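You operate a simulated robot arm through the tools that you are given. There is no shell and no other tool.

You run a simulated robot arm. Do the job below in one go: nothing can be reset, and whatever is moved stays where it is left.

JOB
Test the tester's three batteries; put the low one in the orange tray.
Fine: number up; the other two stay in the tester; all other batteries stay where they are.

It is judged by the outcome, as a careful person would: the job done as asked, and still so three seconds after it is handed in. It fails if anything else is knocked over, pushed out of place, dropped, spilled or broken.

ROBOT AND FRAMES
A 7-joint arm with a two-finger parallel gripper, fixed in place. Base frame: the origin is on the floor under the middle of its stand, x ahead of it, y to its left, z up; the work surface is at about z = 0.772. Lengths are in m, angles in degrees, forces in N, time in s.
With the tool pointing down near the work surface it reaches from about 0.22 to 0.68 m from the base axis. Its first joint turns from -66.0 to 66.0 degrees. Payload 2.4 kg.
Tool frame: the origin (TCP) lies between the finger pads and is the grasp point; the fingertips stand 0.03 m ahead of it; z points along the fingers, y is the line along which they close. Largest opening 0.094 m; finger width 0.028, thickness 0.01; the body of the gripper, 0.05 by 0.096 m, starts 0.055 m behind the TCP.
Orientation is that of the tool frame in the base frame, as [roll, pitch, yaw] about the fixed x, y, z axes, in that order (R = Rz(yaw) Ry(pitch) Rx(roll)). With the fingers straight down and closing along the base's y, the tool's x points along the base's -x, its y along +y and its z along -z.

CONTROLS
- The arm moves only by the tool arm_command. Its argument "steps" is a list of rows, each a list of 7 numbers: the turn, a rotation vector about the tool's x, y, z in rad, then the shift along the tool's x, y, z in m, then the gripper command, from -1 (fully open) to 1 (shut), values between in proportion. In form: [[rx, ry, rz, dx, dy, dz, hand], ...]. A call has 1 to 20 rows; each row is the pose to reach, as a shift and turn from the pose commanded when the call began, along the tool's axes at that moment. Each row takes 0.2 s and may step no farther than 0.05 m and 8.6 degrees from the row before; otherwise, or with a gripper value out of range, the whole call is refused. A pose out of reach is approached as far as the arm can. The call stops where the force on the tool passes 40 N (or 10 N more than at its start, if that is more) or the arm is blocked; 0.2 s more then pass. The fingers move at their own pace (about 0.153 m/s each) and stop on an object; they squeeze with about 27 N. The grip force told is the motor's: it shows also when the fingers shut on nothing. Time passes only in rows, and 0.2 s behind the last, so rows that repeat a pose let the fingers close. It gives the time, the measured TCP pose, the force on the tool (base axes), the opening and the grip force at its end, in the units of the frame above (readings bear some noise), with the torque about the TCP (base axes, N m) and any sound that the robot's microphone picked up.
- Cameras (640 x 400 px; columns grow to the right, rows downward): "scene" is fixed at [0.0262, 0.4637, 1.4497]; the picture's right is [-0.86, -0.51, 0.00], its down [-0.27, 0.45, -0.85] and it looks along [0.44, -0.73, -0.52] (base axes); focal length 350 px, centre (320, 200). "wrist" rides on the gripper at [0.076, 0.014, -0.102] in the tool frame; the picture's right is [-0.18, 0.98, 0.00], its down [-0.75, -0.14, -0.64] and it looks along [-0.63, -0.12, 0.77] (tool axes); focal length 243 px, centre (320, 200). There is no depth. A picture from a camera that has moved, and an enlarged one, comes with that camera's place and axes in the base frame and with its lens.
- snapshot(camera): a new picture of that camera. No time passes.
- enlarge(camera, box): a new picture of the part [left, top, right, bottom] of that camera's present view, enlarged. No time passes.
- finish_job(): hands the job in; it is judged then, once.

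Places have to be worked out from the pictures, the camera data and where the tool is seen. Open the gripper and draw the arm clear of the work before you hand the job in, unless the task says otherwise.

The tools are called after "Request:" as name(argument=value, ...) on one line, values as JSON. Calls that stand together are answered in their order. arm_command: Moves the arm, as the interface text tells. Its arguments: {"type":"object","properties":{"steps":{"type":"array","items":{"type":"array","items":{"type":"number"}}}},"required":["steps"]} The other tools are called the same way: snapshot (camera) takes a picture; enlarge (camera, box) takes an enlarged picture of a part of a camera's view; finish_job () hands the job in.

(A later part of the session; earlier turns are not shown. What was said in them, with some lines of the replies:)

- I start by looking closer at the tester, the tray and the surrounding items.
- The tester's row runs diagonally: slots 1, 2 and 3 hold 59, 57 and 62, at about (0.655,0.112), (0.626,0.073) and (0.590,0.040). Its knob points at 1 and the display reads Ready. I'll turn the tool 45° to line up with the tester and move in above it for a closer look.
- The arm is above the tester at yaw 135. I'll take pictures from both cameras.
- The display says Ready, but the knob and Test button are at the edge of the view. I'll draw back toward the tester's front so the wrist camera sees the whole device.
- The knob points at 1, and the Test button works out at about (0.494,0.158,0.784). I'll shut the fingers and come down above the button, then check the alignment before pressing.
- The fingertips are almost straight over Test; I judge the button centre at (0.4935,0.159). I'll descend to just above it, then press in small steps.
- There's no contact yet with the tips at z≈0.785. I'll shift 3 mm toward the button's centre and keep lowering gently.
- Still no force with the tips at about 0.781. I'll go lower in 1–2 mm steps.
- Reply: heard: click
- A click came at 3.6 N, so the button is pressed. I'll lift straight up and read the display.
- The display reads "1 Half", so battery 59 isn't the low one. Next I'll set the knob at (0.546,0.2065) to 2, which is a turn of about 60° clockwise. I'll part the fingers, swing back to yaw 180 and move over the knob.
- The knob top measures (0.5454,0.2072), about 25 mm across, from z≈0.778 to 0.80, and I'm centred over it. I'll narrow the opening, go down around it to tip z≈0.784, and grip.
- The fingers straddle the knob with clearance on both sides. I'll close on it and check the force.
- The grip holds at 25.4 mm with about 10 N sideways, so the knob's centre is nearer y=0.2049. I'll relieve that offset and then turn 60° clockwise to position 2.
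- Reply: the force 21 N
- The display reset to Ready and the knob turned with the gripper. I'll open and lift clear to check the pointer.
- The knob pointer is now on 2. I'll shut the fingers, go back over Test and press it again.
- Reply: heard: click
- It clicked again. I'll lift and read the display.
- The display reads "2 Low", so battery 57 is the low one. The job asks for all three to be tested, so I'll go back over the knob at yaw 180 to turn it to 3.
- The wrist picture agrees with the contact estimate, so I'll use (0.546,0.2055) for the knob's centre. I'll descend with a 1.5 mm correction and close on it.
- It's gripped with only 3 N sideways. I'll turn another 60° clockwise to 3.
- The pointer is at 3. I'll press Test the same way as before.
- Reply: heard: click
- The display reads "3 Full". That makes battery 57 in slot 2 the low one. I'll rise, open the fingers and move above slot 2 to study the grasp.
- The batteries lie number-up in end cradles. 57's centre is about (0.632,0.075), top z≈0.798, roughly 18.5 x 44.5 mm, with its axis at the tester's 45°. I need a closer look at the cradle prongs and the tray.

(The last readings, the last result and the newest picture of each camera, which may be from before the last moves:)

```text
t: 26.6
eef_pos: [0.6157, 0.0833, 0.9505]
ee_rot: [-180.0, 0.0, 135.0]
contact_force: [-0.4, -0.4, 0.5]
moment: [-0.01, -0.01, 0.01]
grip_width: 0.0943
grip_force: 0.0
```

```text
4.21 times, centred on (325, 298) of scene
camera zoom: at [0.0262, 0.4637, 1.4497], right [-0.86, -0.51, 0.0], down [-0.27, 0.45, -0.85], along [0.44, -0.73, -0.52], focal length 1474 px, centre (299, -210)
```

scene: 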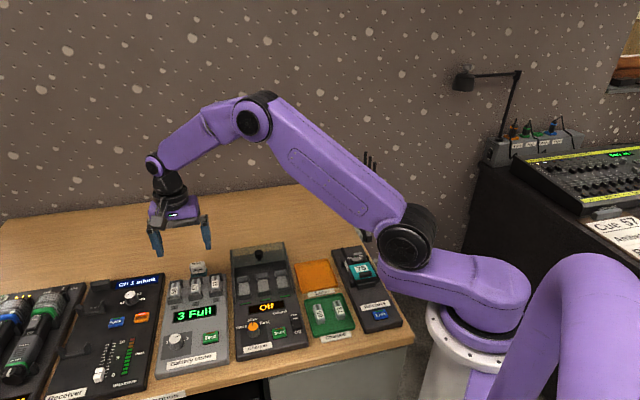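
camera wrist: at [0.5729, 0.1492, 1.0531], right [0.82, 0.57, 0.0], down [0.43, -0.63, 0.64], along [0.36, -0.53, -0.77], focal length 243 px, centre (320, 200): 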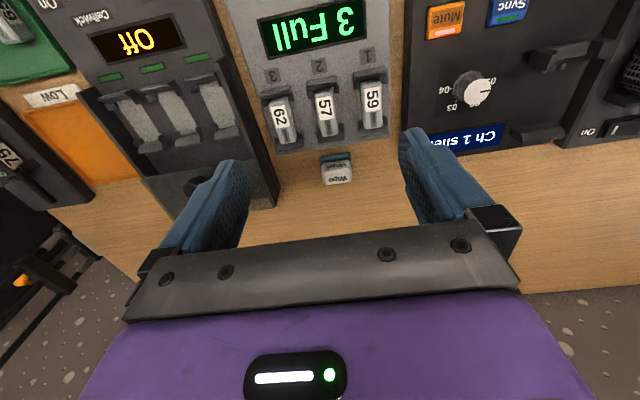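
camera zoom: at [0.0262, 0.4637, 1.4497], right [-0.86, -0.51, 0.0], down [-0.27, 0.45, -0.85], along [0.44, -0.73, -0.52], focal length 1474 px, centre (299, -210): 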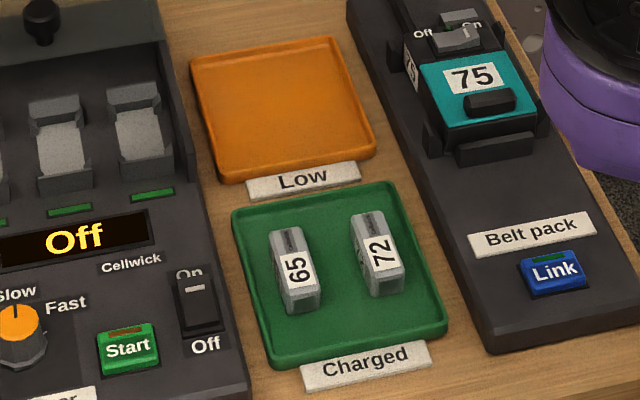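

The end prongs leave about 33 mm of free side on battery 57, so a 28 mm finger fits between them if it's centred. I'll set a 36 mm opening and lower to about 2 cm above the batteries for an alignment check.

Request:
arm_command(steps=[[0, 0, 0, -0.0177, 0.0053, 0.03, 0.234], [0, 0, 0, -0.0177, 0.0053, 0.06, 0.234], [0, 0, 0, -0.0177, 0.0053, 0.09, 0.234], [0, 0, 0, -0.0177, 0.0053, 0.09, 0.234]])

Request:
snapshot(camera="wrist")

Request:
enlarge(camera="wrist", box=[240, 60, 400, 160])

Request:
enlarge(camera="scene", box=[150, 230, 250, 310])

```text
t: 27.6
eef_pos: [0.6323, 0.0767, 0.8607]
ee_rot: [179.9, 0.0, 135.0]
contact_force: [0.0, 0.0, -0.1]
moment: [-0.02, 0.02, -0.01]
grip_width: 0.0361
grip_force: 0.0
```

```text
taken
camera wrist: at [0.5897, 0.142, 0.9633], right [0.82, 0.57, 0.0], down [0.43, -0.63, 0.64], along [0.36, -0.53, -0.77], focal length 243 px, centre (320, 200)
```

wrist: 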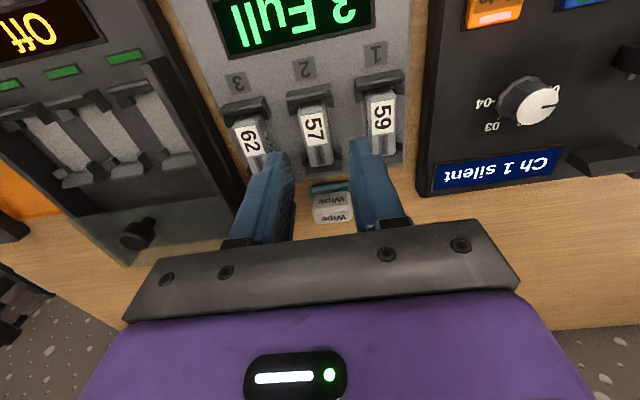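

```text
4.00 times, centred on (320, 110) of wrist
camera zoom: at [0.5897, 0.142, 0.9633], right [0.82, 0.57, 0.0], down [0.43, -0.63, 0.64], along [0.36, -0.53, -0.77], focal length 970 px, centre (320, 560)
```

zoom: 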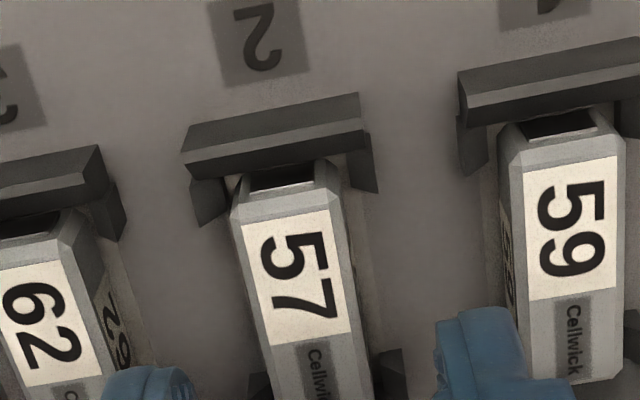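

```text
5.00 times, centred on (200, 270) of scene
camera zoom: at [0.0262, 0.4637, 1.4497], right [-0.86, -0.51, 0.0], down [-0.27, 0.45, -0.85], along [0.44, -0.73, -0.52], focal length 1751 px, centre (920, -150)
```

zoom: 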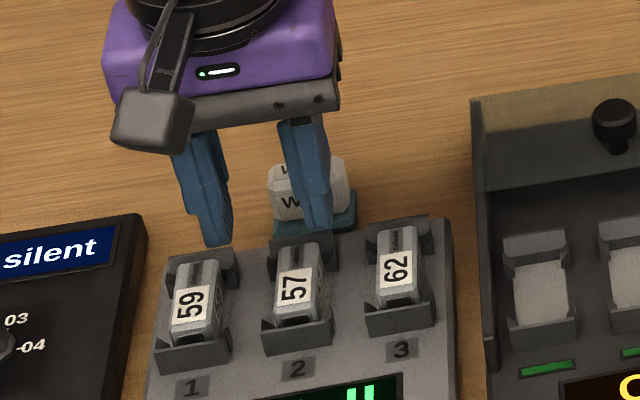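

From the wrist view I'm about 2 mm off laterally and 2 mm short toward the rear of battery 57. I'll correct both and go down slowly to tip z≈0.789, watching the force.

Request:
arm_command(steps=[[0, 0, 0, -0.002, -0.0022, 0.01, 0.234], [0, 0, 0, -0.002, -0.0022, 0.022, 0.234], [0, 0, 0, -0.002, -0.0022, 0.03, 0.234], [0, 0, 0, -0.002, -0.0022, 0.034, 0.234]])

Request:
enlarge(camera="wrist", box=[240, 90, 400, 190])

Request:
enlarge(camera="scene", box=[160, 245, 240, 310])

```text
t: 28.6
eef_pos: [0.6309, 0.0752, 0.8265]
ee_rot: [180.0, 0.0, 135.0]
contact_force: [1.1, 0.4, 0.1]
moment: [-0.02, 0.02, 0.01]
grip_width: 0.0363
grip_force: 0.0
```

```text
4.00 times, centred on (320, 140) of wrist
camera zoom: at [0.5888, 0.1393, 0.929], right [0.82, 0.57, 0.0], down [0.43, -0.63, 0.64], along [0.36, -0.53, -0.77], focal length 970 px, centre (320, 440)
```

zoom: 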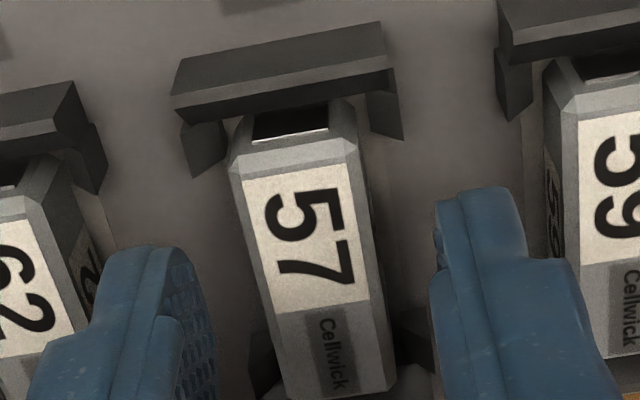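

```text
6.15 times, centred on (200, 278) of scene
camera zoom: at [0.0262, 0.4637, 1.4497], right [-0.86, -0.51, 0.0], down [-0.27, 0.45, -0.85], along [0.44, -0.73, -0.52], focal length 2155 px, centre (1058, -277)
```

zoom: 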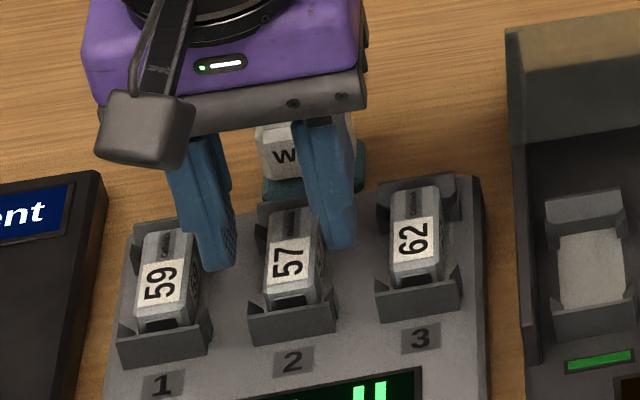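

The fingers line up well with battery 57, and the prong tops work out near z 0.787. I'll go down 7 mm so the tips just clear the prongs, then close gently on the battery's upper sides.

Request:
arm_command(steps=[[0, 0, 0, -0.0005, 0, 0.004, 0.234], [0, 0, 0, -0.0005, 0, 0.007, 0.234], [0, 0, 0, -0.0005, 0, 0.007, 0.6], [0, 0, 0, -0.0005, 0, 0.007, 1], [0, 0, 0, -0.0005, 0, 0.007, 1]])

Request:
enlarge(camera="wrist", box=[240, 90, 400, 190])

Request:
enlarge(camera="scene", box=[160, 245, 240, 310])

```text
t: 29.8
eef_pos: [0.6318, 0.0732, 0.8192]
ee_rot: [-179.9, 0.0, 135.0]
contact_force: [-0.5, 1.4, 0.5]
moment: [0.04, 0.0, 0.0]
grip_width: 0.0189
grip_force: 26.8
```

```text
4.00 times, centred on (320, 140) of wrist
camera zoom: at [0.5892, 0.1388, 0.922], right [0.82, 0.57, 0.0], down [0.43, -0.63, 0.64], along [0.36, -0.53, -0.77], focal length 970 px, centre (320, 440)
```

zoom: 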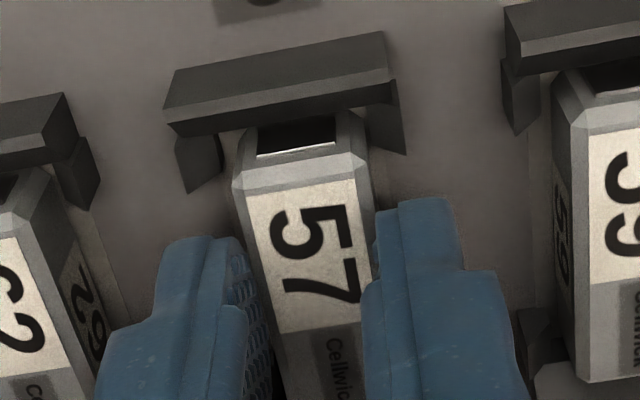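

```text
6.15 times, centred on (200, 278) of scene
camera zoom: at [0.0262, 0.4637, 1.4497], right [-0.86, -0.51, 0.0], down [-0.27, 0.45, -0.85], along [0.44, -0.73, -0.52], focal length 2155 px, centre (1058, -277)
```

zoom: 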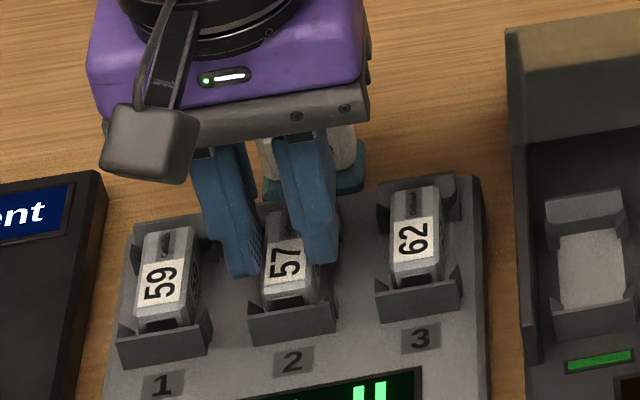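

The battery is gripped at 18.9 mm with almost no side force. I'll lift it slowly straight out of the cradle.

Request:
arm_command(steps=[[0, 0, 0, 0, 0, -0.004, 1], [0, 0, 0, 0, 0, -0.01, 1], [0, 0, 0, 0, 0, -0.018, 1], [0, 0, 0, 0, 0, -0.03, 1], [0, 0, 0, 0, 0, -0.045, 1], [0, 0, 0, 0, 0, -0.06, 1]])

Request:
snapshot(camera="wrist")

Request:
enlarge(camera="wrist", box=[240, 90, 400, 190])

Request:
enlarge(camera="scene", box=[150, 220, 250, 310])

```text
t: 31.2
eef_pos: [0.632, 0.0738, 0.8805]
ee_rot: [180.0, 0.0, 135.1]
contact_force: [-0.4, -0.2, 0.4]
moment: [0.02, 0.0, 0.01]
grip_width: 0.0188
grip_force: 27.0
```

```text
taken
camera wrist: at [0.5889, 0.1385, 0.9817], right [0.82, 0.57, 0.0], down [0.43, -0.63, 0.64], along [0.36, -0.53, -0.77], focal length 243 px, centre (320, 200)
```

wrist: 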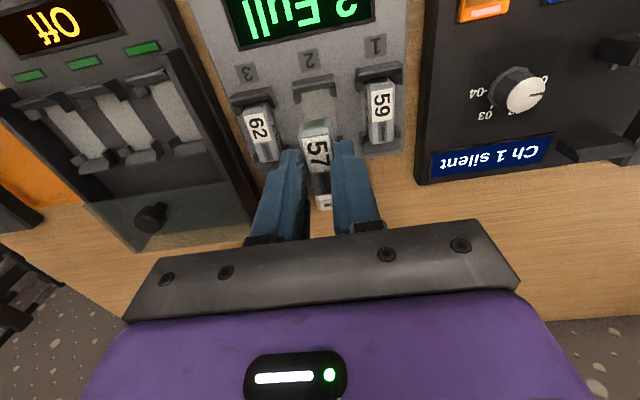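

```text
4.00 times, centred on (320, 140) of wrist
camera zoom: at [0.5889, 0.1385, 0.9817], right [0.82, 0.57, 0.0], down [0.43, -0.63, 0.64], along [0.36, -0.53, -0.77], focal length 970 px, centre (320, 440)
```

zoom: 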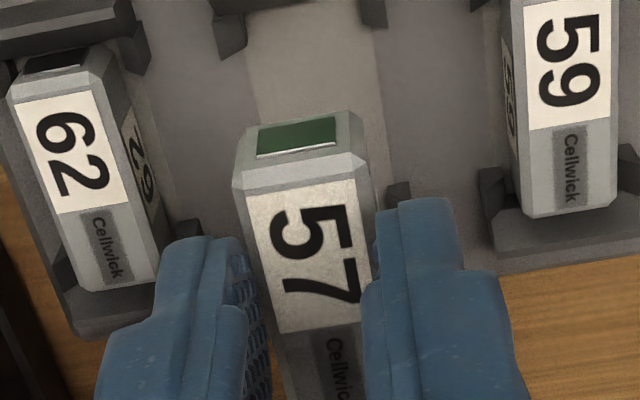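

```text
4.44 times, centred on (200, 265) of scene
camera zoom: at [0.0262, 0.4637, 1.4497], right [-0.86, -0.51, 0.0], down [-0.27, 0.45, -0.85], along [0.44, -0.73, -0.52], focal length 1556 px, centre (853, -89)
```

zoom: 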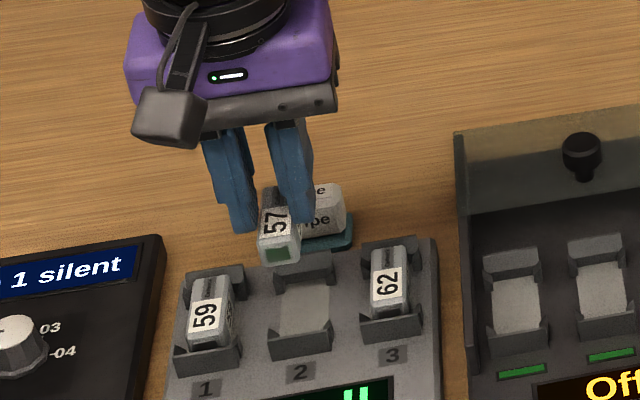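

Battery 57 came out cleanly, number up, and 59 and 62 didn't move. I'll rise to z 0.96, above the charger lid, and carry it over to the orange tray's centre at about (0.396,-0.131).

Request:
arm_command(steps=[[0, 0, 0, 0, 0, -0.04, 1], [0, 0, 0, 0, 0, -0.08, 1], [0, 0, 0, 0.003, -0.039, -0.08, 1], [0, 0, 0, 0.006, -0.078, -0.08, 1], [0, 0, 0, 0.009, -0.117, -0.08, 1], [0, 0, 0, 0.012, -0.156, -0.08, 1], [0, 0, 0, 0.015, -0.195, -0.08, 1], [0, 0, 0, 0.018, -0.234, -0.08, 1], [0, 0, 0, 0.02, -0.273, -0.08, 1], [0, 0, 0, 0.0221, -0.3117, -0.08, 1], [0, 0, 0, 0.0221, -0.3117, -0.08, 1]])

Request:
snapshot(camera="wrist")

Request:
snapshot(camera="scene")

```text
t: 33.6
eef_pos: [0.3967, -0.1321, 0.9594]
ee_rot: [-180.0, -0.1, 135.0]
contact_force: [0.2, 0.7, -0.3]
moment: [0.01, 0.01, 0.05]
grip_width: 0.0188
grip_force: 27.0
```

```text
taken
camera wrist: at [0.3525, -0.0663, 1.062], right [0.82, 0.57, 0.0], down [0.43, -0.63, 0.64], along [0.36, -0.53, -0.77], focal length 243 px, centre (320, 200)
```

wrist: 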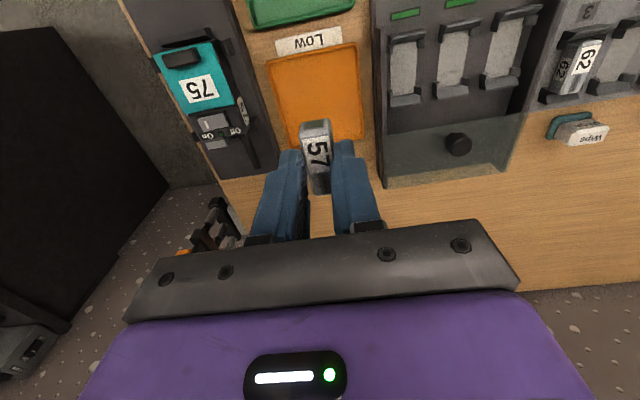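

```text
taken
```

scene: 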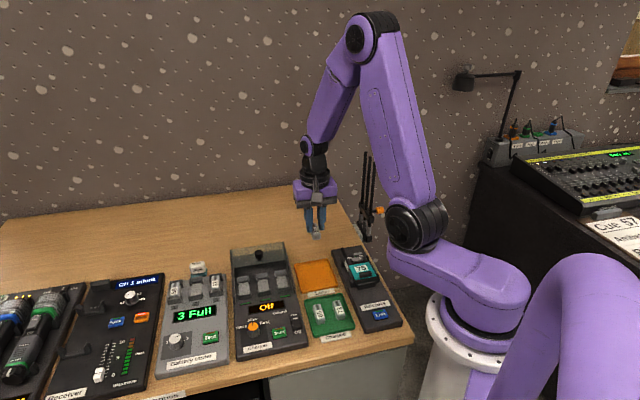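

The tray centre averages (0.400,-0.137) from the two views, so I'll shift 6 mm and lower toward the tray, stopping well above its floor for a check.

Request:
arm_command(steps=[[0, 0, 0, -0.006, -0.001, 0.04, 1], [0, 0, 0, -0.006, -0.001, 0.08, 1], [0, 0, 0, -0.006, -0.001, 0.11, 1], [0, 0, 0, -0.006, -0.001, 0.125, 1], [0, 0, 0, -0.006, -0.001, 0.125, 1]])

Request:
snapshot(camera="wrist")

Request:
enlarge(camera="scene", box=[270, 210, 380, 310])

```text
t: 34.8
eef_pos: [0.3984, -0.1362, 0.8348]
ee_rot: [-179.9, -0.1, 135.0]
contact_force: [0.4, -0.1, -0.2]
moment: [0.01, 0.05, 0.02]
grip_width: 0.0189
grip_force: 27.3
```

```text
taken
camera wrist: at [0.356, -0.0712, 0.9374], right [0.82, 0.57, 0.0], down [0.43, -0.63, 0.64], along [0.36, -0.53, -0.77], focal length 243 px, centre (320, 200)
```

wrist: 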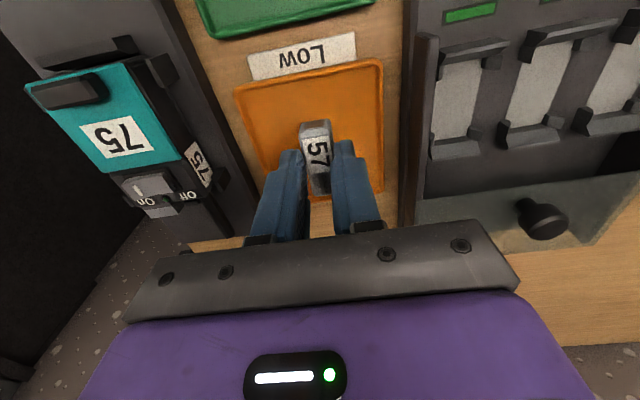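

```text
4.00 times, centred on (325, 260) of scene
camera zoom: at [0.0262, 0.4637, 1.4497], right [-0.86, -0.51, 0.0], down [-0.27, 0.45, -0.85], along [0.44, -0.73, -0.52], focal length 1401 px, centre (300, -40)
```

zoom: 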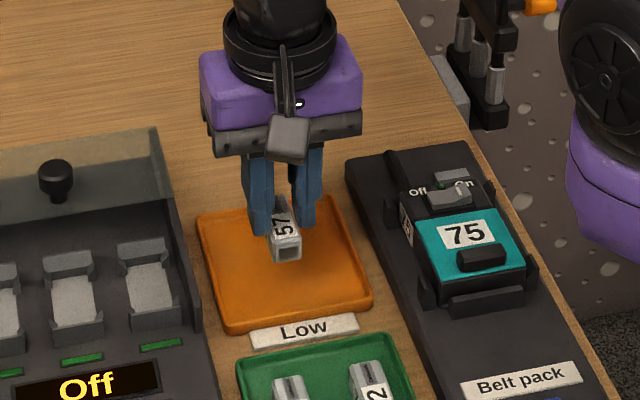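

The battery hangs over the middle of the tray. I'll lower it in small steps until it touches the floor.

Request:
arm_command(steps=[[0, 0, 0, 0, 0, 0.004, 1], [0, 0, 0, 0, 0, 0.008, 1], [0, 0, 0, 0, 0, 0.011, 1], [0, 0, 0, 0, 0, 0.013, 1], [0, 0, 0, 0, 0, 0.014, 1]])

Request:
enlarge(camera="scene", box=[290, 240, 360, 300])

```text
t: 36.0
eef_pos: [0.3994, -0.1356, 0.8207]
ee_rot: [180.0, 0.0, 135.0]
contact_force: [0.3, 0.8, -0.4]
moment: [0.03, 0.0, -0.02]
grip_width: 0.0189
grip_force: 27.1
```

```text
6.67 times, centred on (325, 270) of scene
camera zoom: at [0.0262, 0.4637, 1.4497], right [-0.86, -0.51, 0.0], down [-0.27, 0.45, -0.85], along [0.44, -0.73, -0.52], focal length 2335 px, centre (287, -267)
```

zoom: 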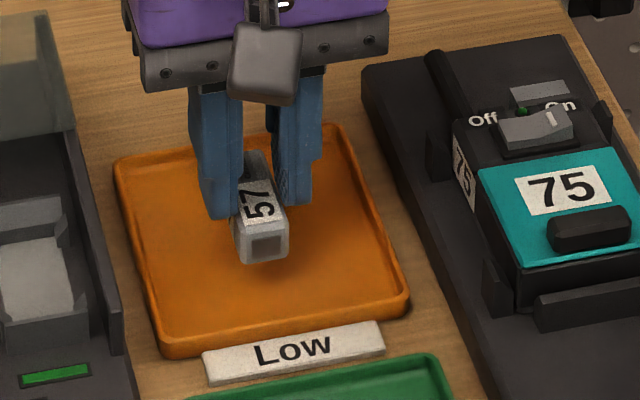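

No contact yet and the battery is just above the floor. I'll continue down in 1 mm steps.

Request:
arm_command(steps=[[0, 0, 0, 0, 0, 0.0015, 1], [0, 0, 0, 0, 0, 0.003, 1], [0, 0, 0, 0, 0, 0.004, 1]])

Request:
enlarge(camera="scene", box=[290, 240, 360, 300])

```text
t: 36.8
eef_pos: [0.3993, -0.1368, 0.8158]
ee_rot: [-180.0, 0.0, 134.9]
contact_force: [-0.1, -0.3, -0.6]
moment: [0.0, 0.0, -0.01]
grip_width: 0.019
grip_force: 27.4
```

```text
6.67 times, centred on (325, 270) of scene
camera zoom: at [0.0262, 0.4637, 1.4497], right [-0.86, -0.51, 0.0], down [-0.27, 0.45, -0.85], along [0.44, -0.73, -0.52], focal length 2335 px, centre (287, -267)
```

zoom: 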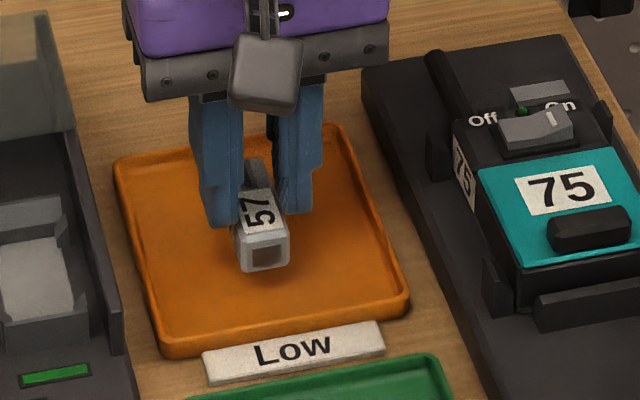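

There's still no contact at TCP z 0.816. I'll keep lowering in 1 mm steps.

Request:
arm_command(steps=[[0, 0, 0, 0, 0, 0.001, 1], [0, 0, 0, 0, 0, 0.002, 1], [0, 0, 0, 0, 0, 0.003, 1]])

```text
t: 37.6
eef_pos: [0.3991, -0.1364, 0.8145]
ee_rot: [-180.0, 0.0, 135.1]
contact_force: [0.1, 0.0, 0.1]
moment: [-0.04, 0.0, 0.0]
grip_width: 0.0189
grip_force: 27.5
```

The force still reads zero. I'll go another 3 mm in small steps.

Request:
arm_command(steps=[[0, 0, 0, 0, 0, 0.001, 1], [0, 0, 0, 0, 0, 0.002, 1], [0, 0, 0, 0, 0, 0.003, 1]])

Request:
enlarge(camera="scene", box=[290, 240, 360, 300])

Request:
enlarge(camera="wrist", box=[240, 90, 400, 190])

```text
t: 38.4
eef_pos: [0.3999, -0.1357, 0.8112]
ee_rot: [180.0, 0.0, 135.0]
contact_force: [-0.2, 0.4, -0.5]
moment: [0.02, -0.02, -0.01]
grip_width: 0.0187
grip_force: 27.0
```

```text
6.67 times, centred on (325, 270) of scene
camera zoom: at [0.0262, 0.4637, 1.4497], right [-0.86, -0.51, 0.0], down [-0.27, 0.45, -0.85], along [0.44, -0.73, -0.52], focal length 2335 px, centre (287, -267)
```

zoom: 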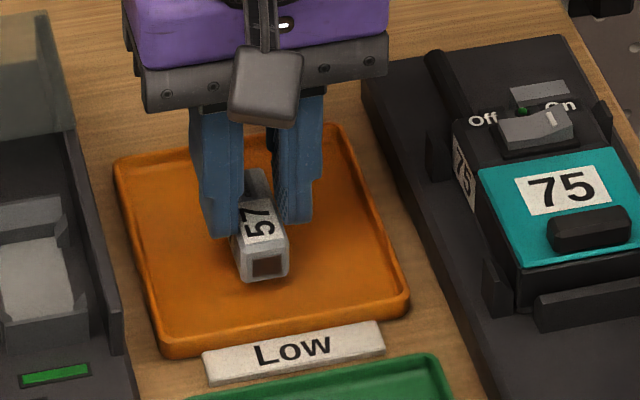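

```text
4.00 times, centred on (320, 140) of wrist
camera zoom: at [0.3564, -0.0713, 0.913], right [0.82, 0.57, 0.0], down [0.43, -0.63, 0.64], along [0.36, -0.53, -0.77], focal length 970 px, centre (320, 440)
```

zoom: 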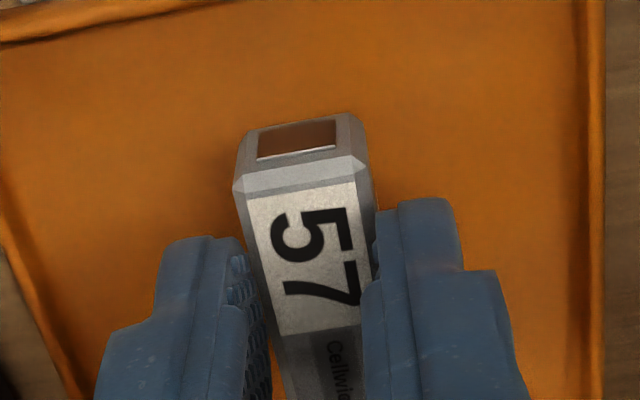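

It's very close now, with the contact shadow tight under the battery. I'll lower a bit more.

Request:
arm_command(steps=[[0, 0, 0, 0, 0, 0.001, 1], [0, 0, 0, 0, 0, 0.002, 1]])

```text
t: 39.0
eef_pos: [0.3999, -0.1373, 0.8082]
ee_rot: [180.0, 0.0, 135.0]
contact_force: [0.3, 0.6, 0.4]
moment: [0.01, -0.03, 0.02]
grip_width: 0.0191
grip_force: 26.9
```

Still free, so I'll continue in 1 mm steps and watch for the first contact force.

Request:
arm_command(steps=[[0, 0, 0, 0, 0, 0.001, 1], [0, 0, 0, 0, 0, 0.001, 1]])

Request:
enlarge(camera="scene", box=[305, 260, 345, 295])

```text
t: 39.6
eef_pos: [0.3989, -0.1361, 0.8076]
ee_rot: [180.0, -0.1, 135.0]
contact_force: [0.2, 0.3, -0.1]
moment: [0.03, 0.01, -0.04]
grip_width: 0.0191
grip_force: 27.1
```

```text
11.43 times, centred on (325, 278) of scene
camera zoom: at [0.0262, 0.4637, 1.4497], right [-0.86, -0.51, 0.0], down [-0.27, 0.45, -0.85], along [0.44, -0.73, -0.52], focal length 4002 px, centre (263, -686)
```

zoom: 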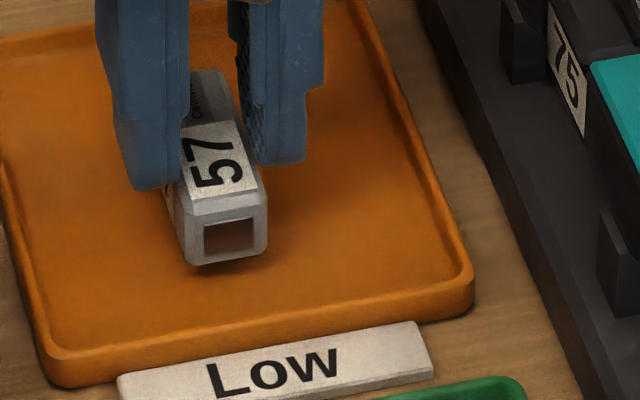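

A thin gap still shows under the battery. I'll lower 2 mm more in fine steps.

Request:
arm_command(steps=[[0, 0, 0, 0, 0, 0.001, 1], [0, 0, 0, 0, 0, 0.002, 1], [0, 0, 0, 0, 0, 0.002, 1]])

```text
t: 40.4
eef_pos: [0.399, -0.1362, 0.8071]
ee_rot: [-180.0, 0.0, 135.1]
contact_force: [-0.4, 0.4, -0.9]
moment: [0.0, -0.02, -0.04]
grip_width: 0.0191
grip_force: 27.0
```

There's no contact yet, with the TCP at about 0.806 commanded. I'll continue gently.

Request:
arm_command(steps=[[0, 0, 0, 0, 0, 0.001, 1], [0, 0, 0, 0, 0, 0.002, 1], [0, 0, 0, 0, 0, 0.002, 1]])

Request:
enlarge(camera="scene", box=[305, 260, 345, 295])

```text
t: 41.2
eef_pos: [0.3988, -0.1351, 0.8041]
ee_rot: [-180.0, 0.0, 134.9]
contact_force: [0.8, -0.3, -0.1]
moment: [-0.01, -0.02, -0.07]
grip_width: 0.0189
grip_force: 26.8
```

```text
11.43 times, centred on (325, 278) of scene
camera zoom: at [0.0262, 0.4637, 1.4497], right [-0.86, -0.51, 0.0], down [-0.27, 0.45, -0.85], along [0.44, -0.73, -0.52], focal length 4002 px, centre (263, -686)
```

zoom: 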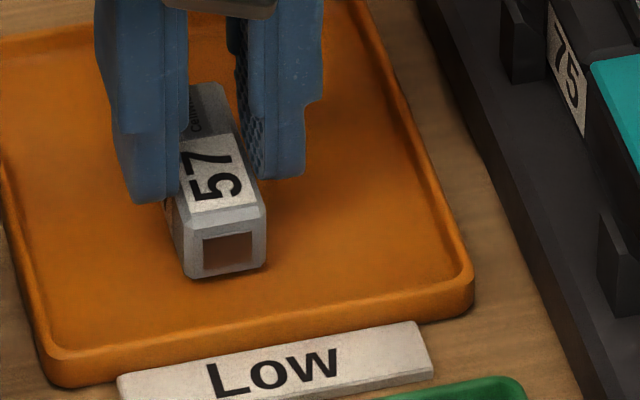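

It's nearly touching. I'll take another 1.5 mm in fine steps.

Request:
arm_command(steps=[[0, 0, 0, 0, 0, 0.001, 1], [0, 0, 0, 0, 0, 0.0015, 1], [0, 0, 0, 0, 0, 0.0015, 1]])

Request:
enlarge(camera="scene", box=[305, 260, 345, 295])

```text
t: 42.0
eef_pos: [0.3998, -0.1361, 0.8007]
ee_rot: [180.0, 0.1, 135.0]
contact_force: [0.4, -0.4, -1.0]
moment: [0.0, 0.03, -0.01]
grip_width: 0.0188
grip_force: 27.2
```

```text
11.43 times, centred on (325, 278) of scene
camera zoom: at [0.0262, 0.4637, 1.4497], right [-0.86, -0.51, 0.0], down [-0.27, 0.45, -0.85], along [0.44, -0.73, -0.52], focal length 4002 px, centre (263, -686)
```

zoom: 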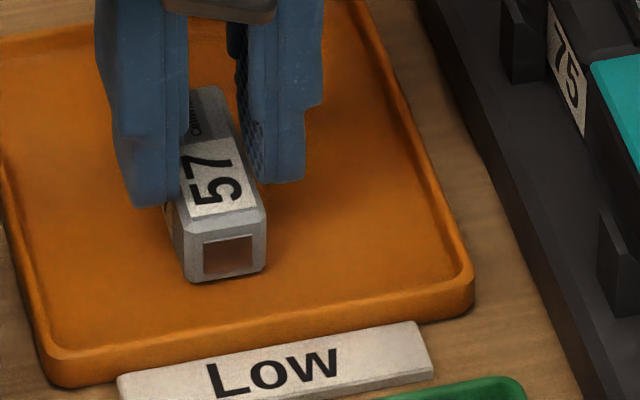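

Still zero force, but the gap looks almost closed. I'll step down another 2 mm with force watching.

Request:
arm_command(steps=[[0, 0, 0, 0, 0, 0.0007, 1], [0, 0, 0, 0, 0, 0.0014, 1], [0, 0, 0, 0, 0, 0.002, 1]])

Request:
enlarge(camera="scene", box=[305, 260, 345, 295])

Request:
enlarge(camera="wrist", box=[240, 90, 400, 190])

```text
t: 42.8
eef_pos: [0.4008, -0.1361, 0.8005]
ee_rot: [180.0, 0.0, 135.0]
contact_force: [-3.1, -0.5, 24.5]
moment: [0.04, 0.12, -0.03]
grip_width: 0.019
grip_force: 27.0
```

```text
11.43 times, centred on (325, 278) of scene
camera zoom: at [0.0258, 0.4638, 1.4497], right [-0.86, -0.51, 0.0], down [-0.27, 0.45, -0.85], along [0.44, -0.73, -0.52], focal length 4002 px, centre (263, -686)
```

zoom: 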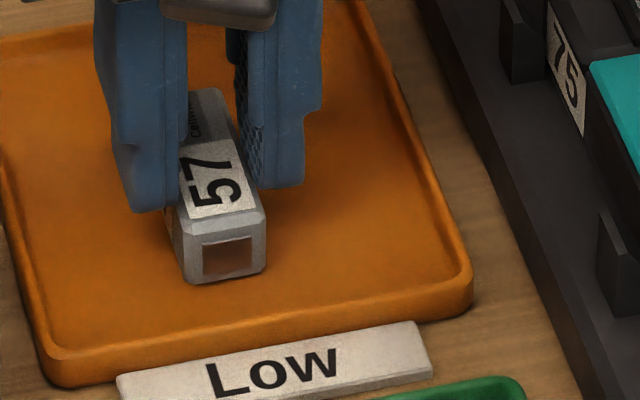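

```text
4.00 times, centred on (320, 140) of wrist
camera zoom: at [0.3566, -0.071, 0.9027], right [0.83, 0.56, 0.0], down [0.43, -0.63, 0.64], along [0.36, -0.53, -0.77], focal length 970 px, centre (320, 440)
```

zoom: 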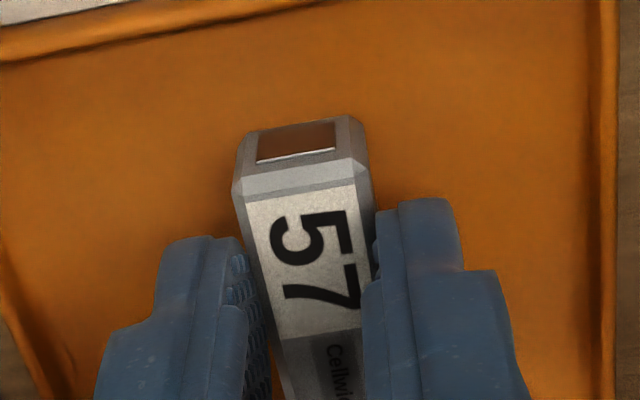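

The battery is firmly on the tray floor, with 24.5 N upward. I'll ease off 1 mm and open the fingers just enough to free it.

Request:
arm_command(steps=[[0, 0, 0, 0, 0, -0.001, 1], [0, 0, 0, 0, 0, -0.001, 0.5], [0, 0, 0, 0, 0, -0.001, 0.2], [0, 0, 0, 0, 0, -0.001, 0.2]])

Request:
enlarge(camera="scene", box=[305, 260, 345, 295])

```text
t: 43.8
eef_pos: [0.4002, -0.1366, 0.8009]
ee_rot: [179.9, -0.1, 135.0]
contact_force: [0.4, -0.4, -0.7]
moment: [-0.02, -0.01, -0.01]
grip_width: 0.0377
grip_force: 0.2
```

```text
11.43 times, centred on (325, 278) of scene
camera zoom: at [0.0262, 0.4637, 1.4497], right [-0.86, -0.51, 0.0], down [-0.27, 0.45, -0.85], along [0.44, -0.73, -0.52], focal length 4002 px, centre (263, -686)
```

zoom: 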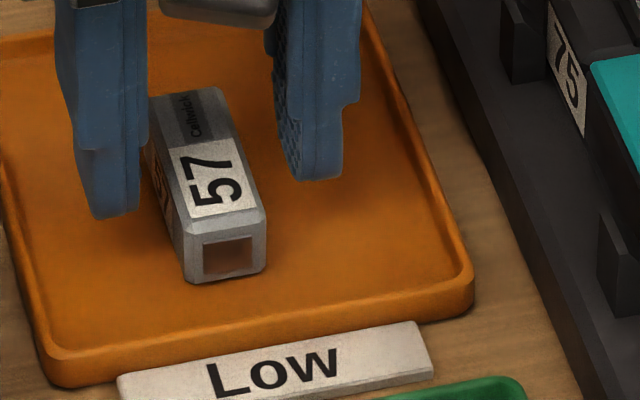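

The battery is released flat in the tray with its number up. I'll lift the open gripper straight up and clear, then check everything.

Request:
arm_command(steps=[[0, 0, 0, 0, 0, -0.01, 0.2], [0, 0, 0, 0, 0, -0.03, 0.2], [0, 0, 0, 0, 0, -0.07, 0.2], [0, 0, 0, 0, 0, -0.115, -0.3], [0, 0, 0, 0, 0, -0.16, -1], [0, 0, 0, 0, 0, -0.2, -1], [0, 0, 0, 0, 0, -0.24, -1], [0, 0, 0, 0, 0, -0.24, -1]])

Request:
snapshot(camera="scene")

Request:
enlarge(camera="scene", box=[150, 240, 310, 380])

Request:
enlarge(camera="scene", box=[280, 240, 410, 360])

Request:
snapshot(camera="wrist")

```text
t: 45.6
eef_pos: [0.4005, -0.1379, 1.0421]
ee_rot: [180.0, 0.0, 135.0]
contact_force: [0.2, -0.3, -0.6]
moment: [0.0, 0.0, 0.0]
grip_width: 0.0943
grip_force: 0.1
```

```text
taken
```

scene: 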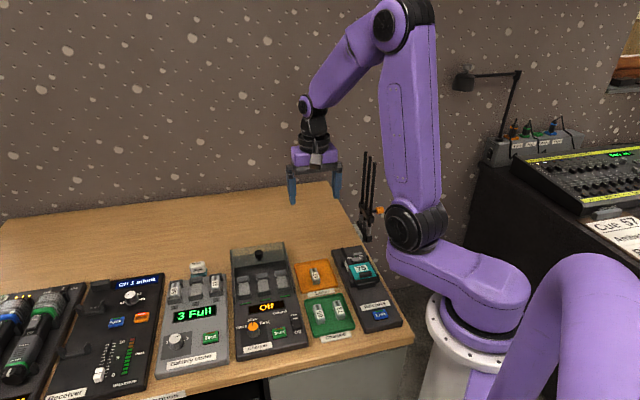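

```text
2.86 times, centred on (230, 310) of scene
camera zoom: at [0.0262, 0.4637, 1.4497], right [-0.86, -0.51, 0.0], down [-0.27, 0.45, -0.85], along [0.44, -0.73, -0.52], focal length 1001 px, centre (577, -114)
```

zoom: 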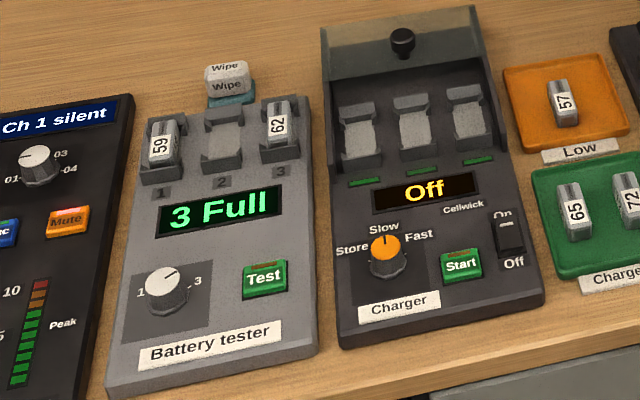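

```text
3.33 times, centred on (345, 300) of scene
camera zoom: at [0.0262, 0.4637, 1.4497], right [-0.86, -0.51, 0.0], down [-0.27, 0.45, -0.85], along [0.44, -0.73, -0.52], focal length 1167 px, centre (237, -133)
```

zoom: 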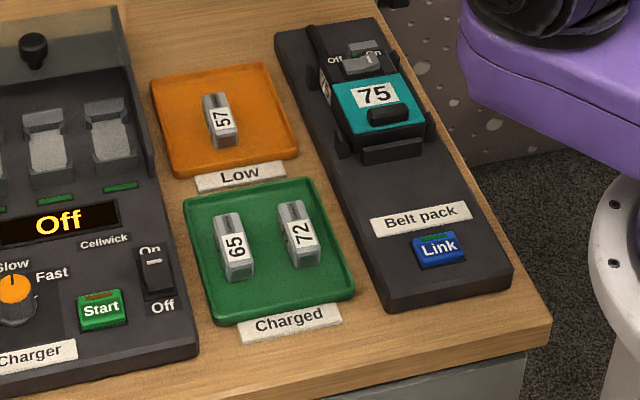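

```text
taken
camera wrist: at [0.3565, -0.071, 1.1443], right [0.82, 0.57, 0.0], down [0.43, -0.63, 0.64], along [0.36, -0.53, -0.77], focal length 243 px, centre (320, 200)
```

wrist: 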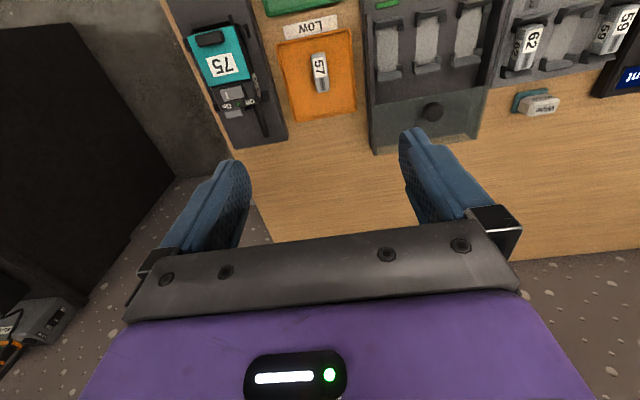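

Battery 57 lies flat and number-up in the orange tray. 59 and 62 are still in the tester, and every other item sits where it started. The gripper is open and clear, so I'm handing in the job.

Request:
finish_job()

```text
The job is handed in.
```

I tested all three batteries. Number 57, in slot 2, was the low one, and it is now in the orange tray, flat and number up.

| Slot | Battery | Reading |
|---|---|---|
| 1 | 59 | Half |
| 2 | 57 | Low |
| 3 | 62 | Full |

Batteries 59 and 62 are still in the tester. In the final pictures the other batteries and the rest of the bench are where they started. The tester's knob is left at 3, with "3 Full" on its display. The gripper was open and clear of the work when I handed in the job.
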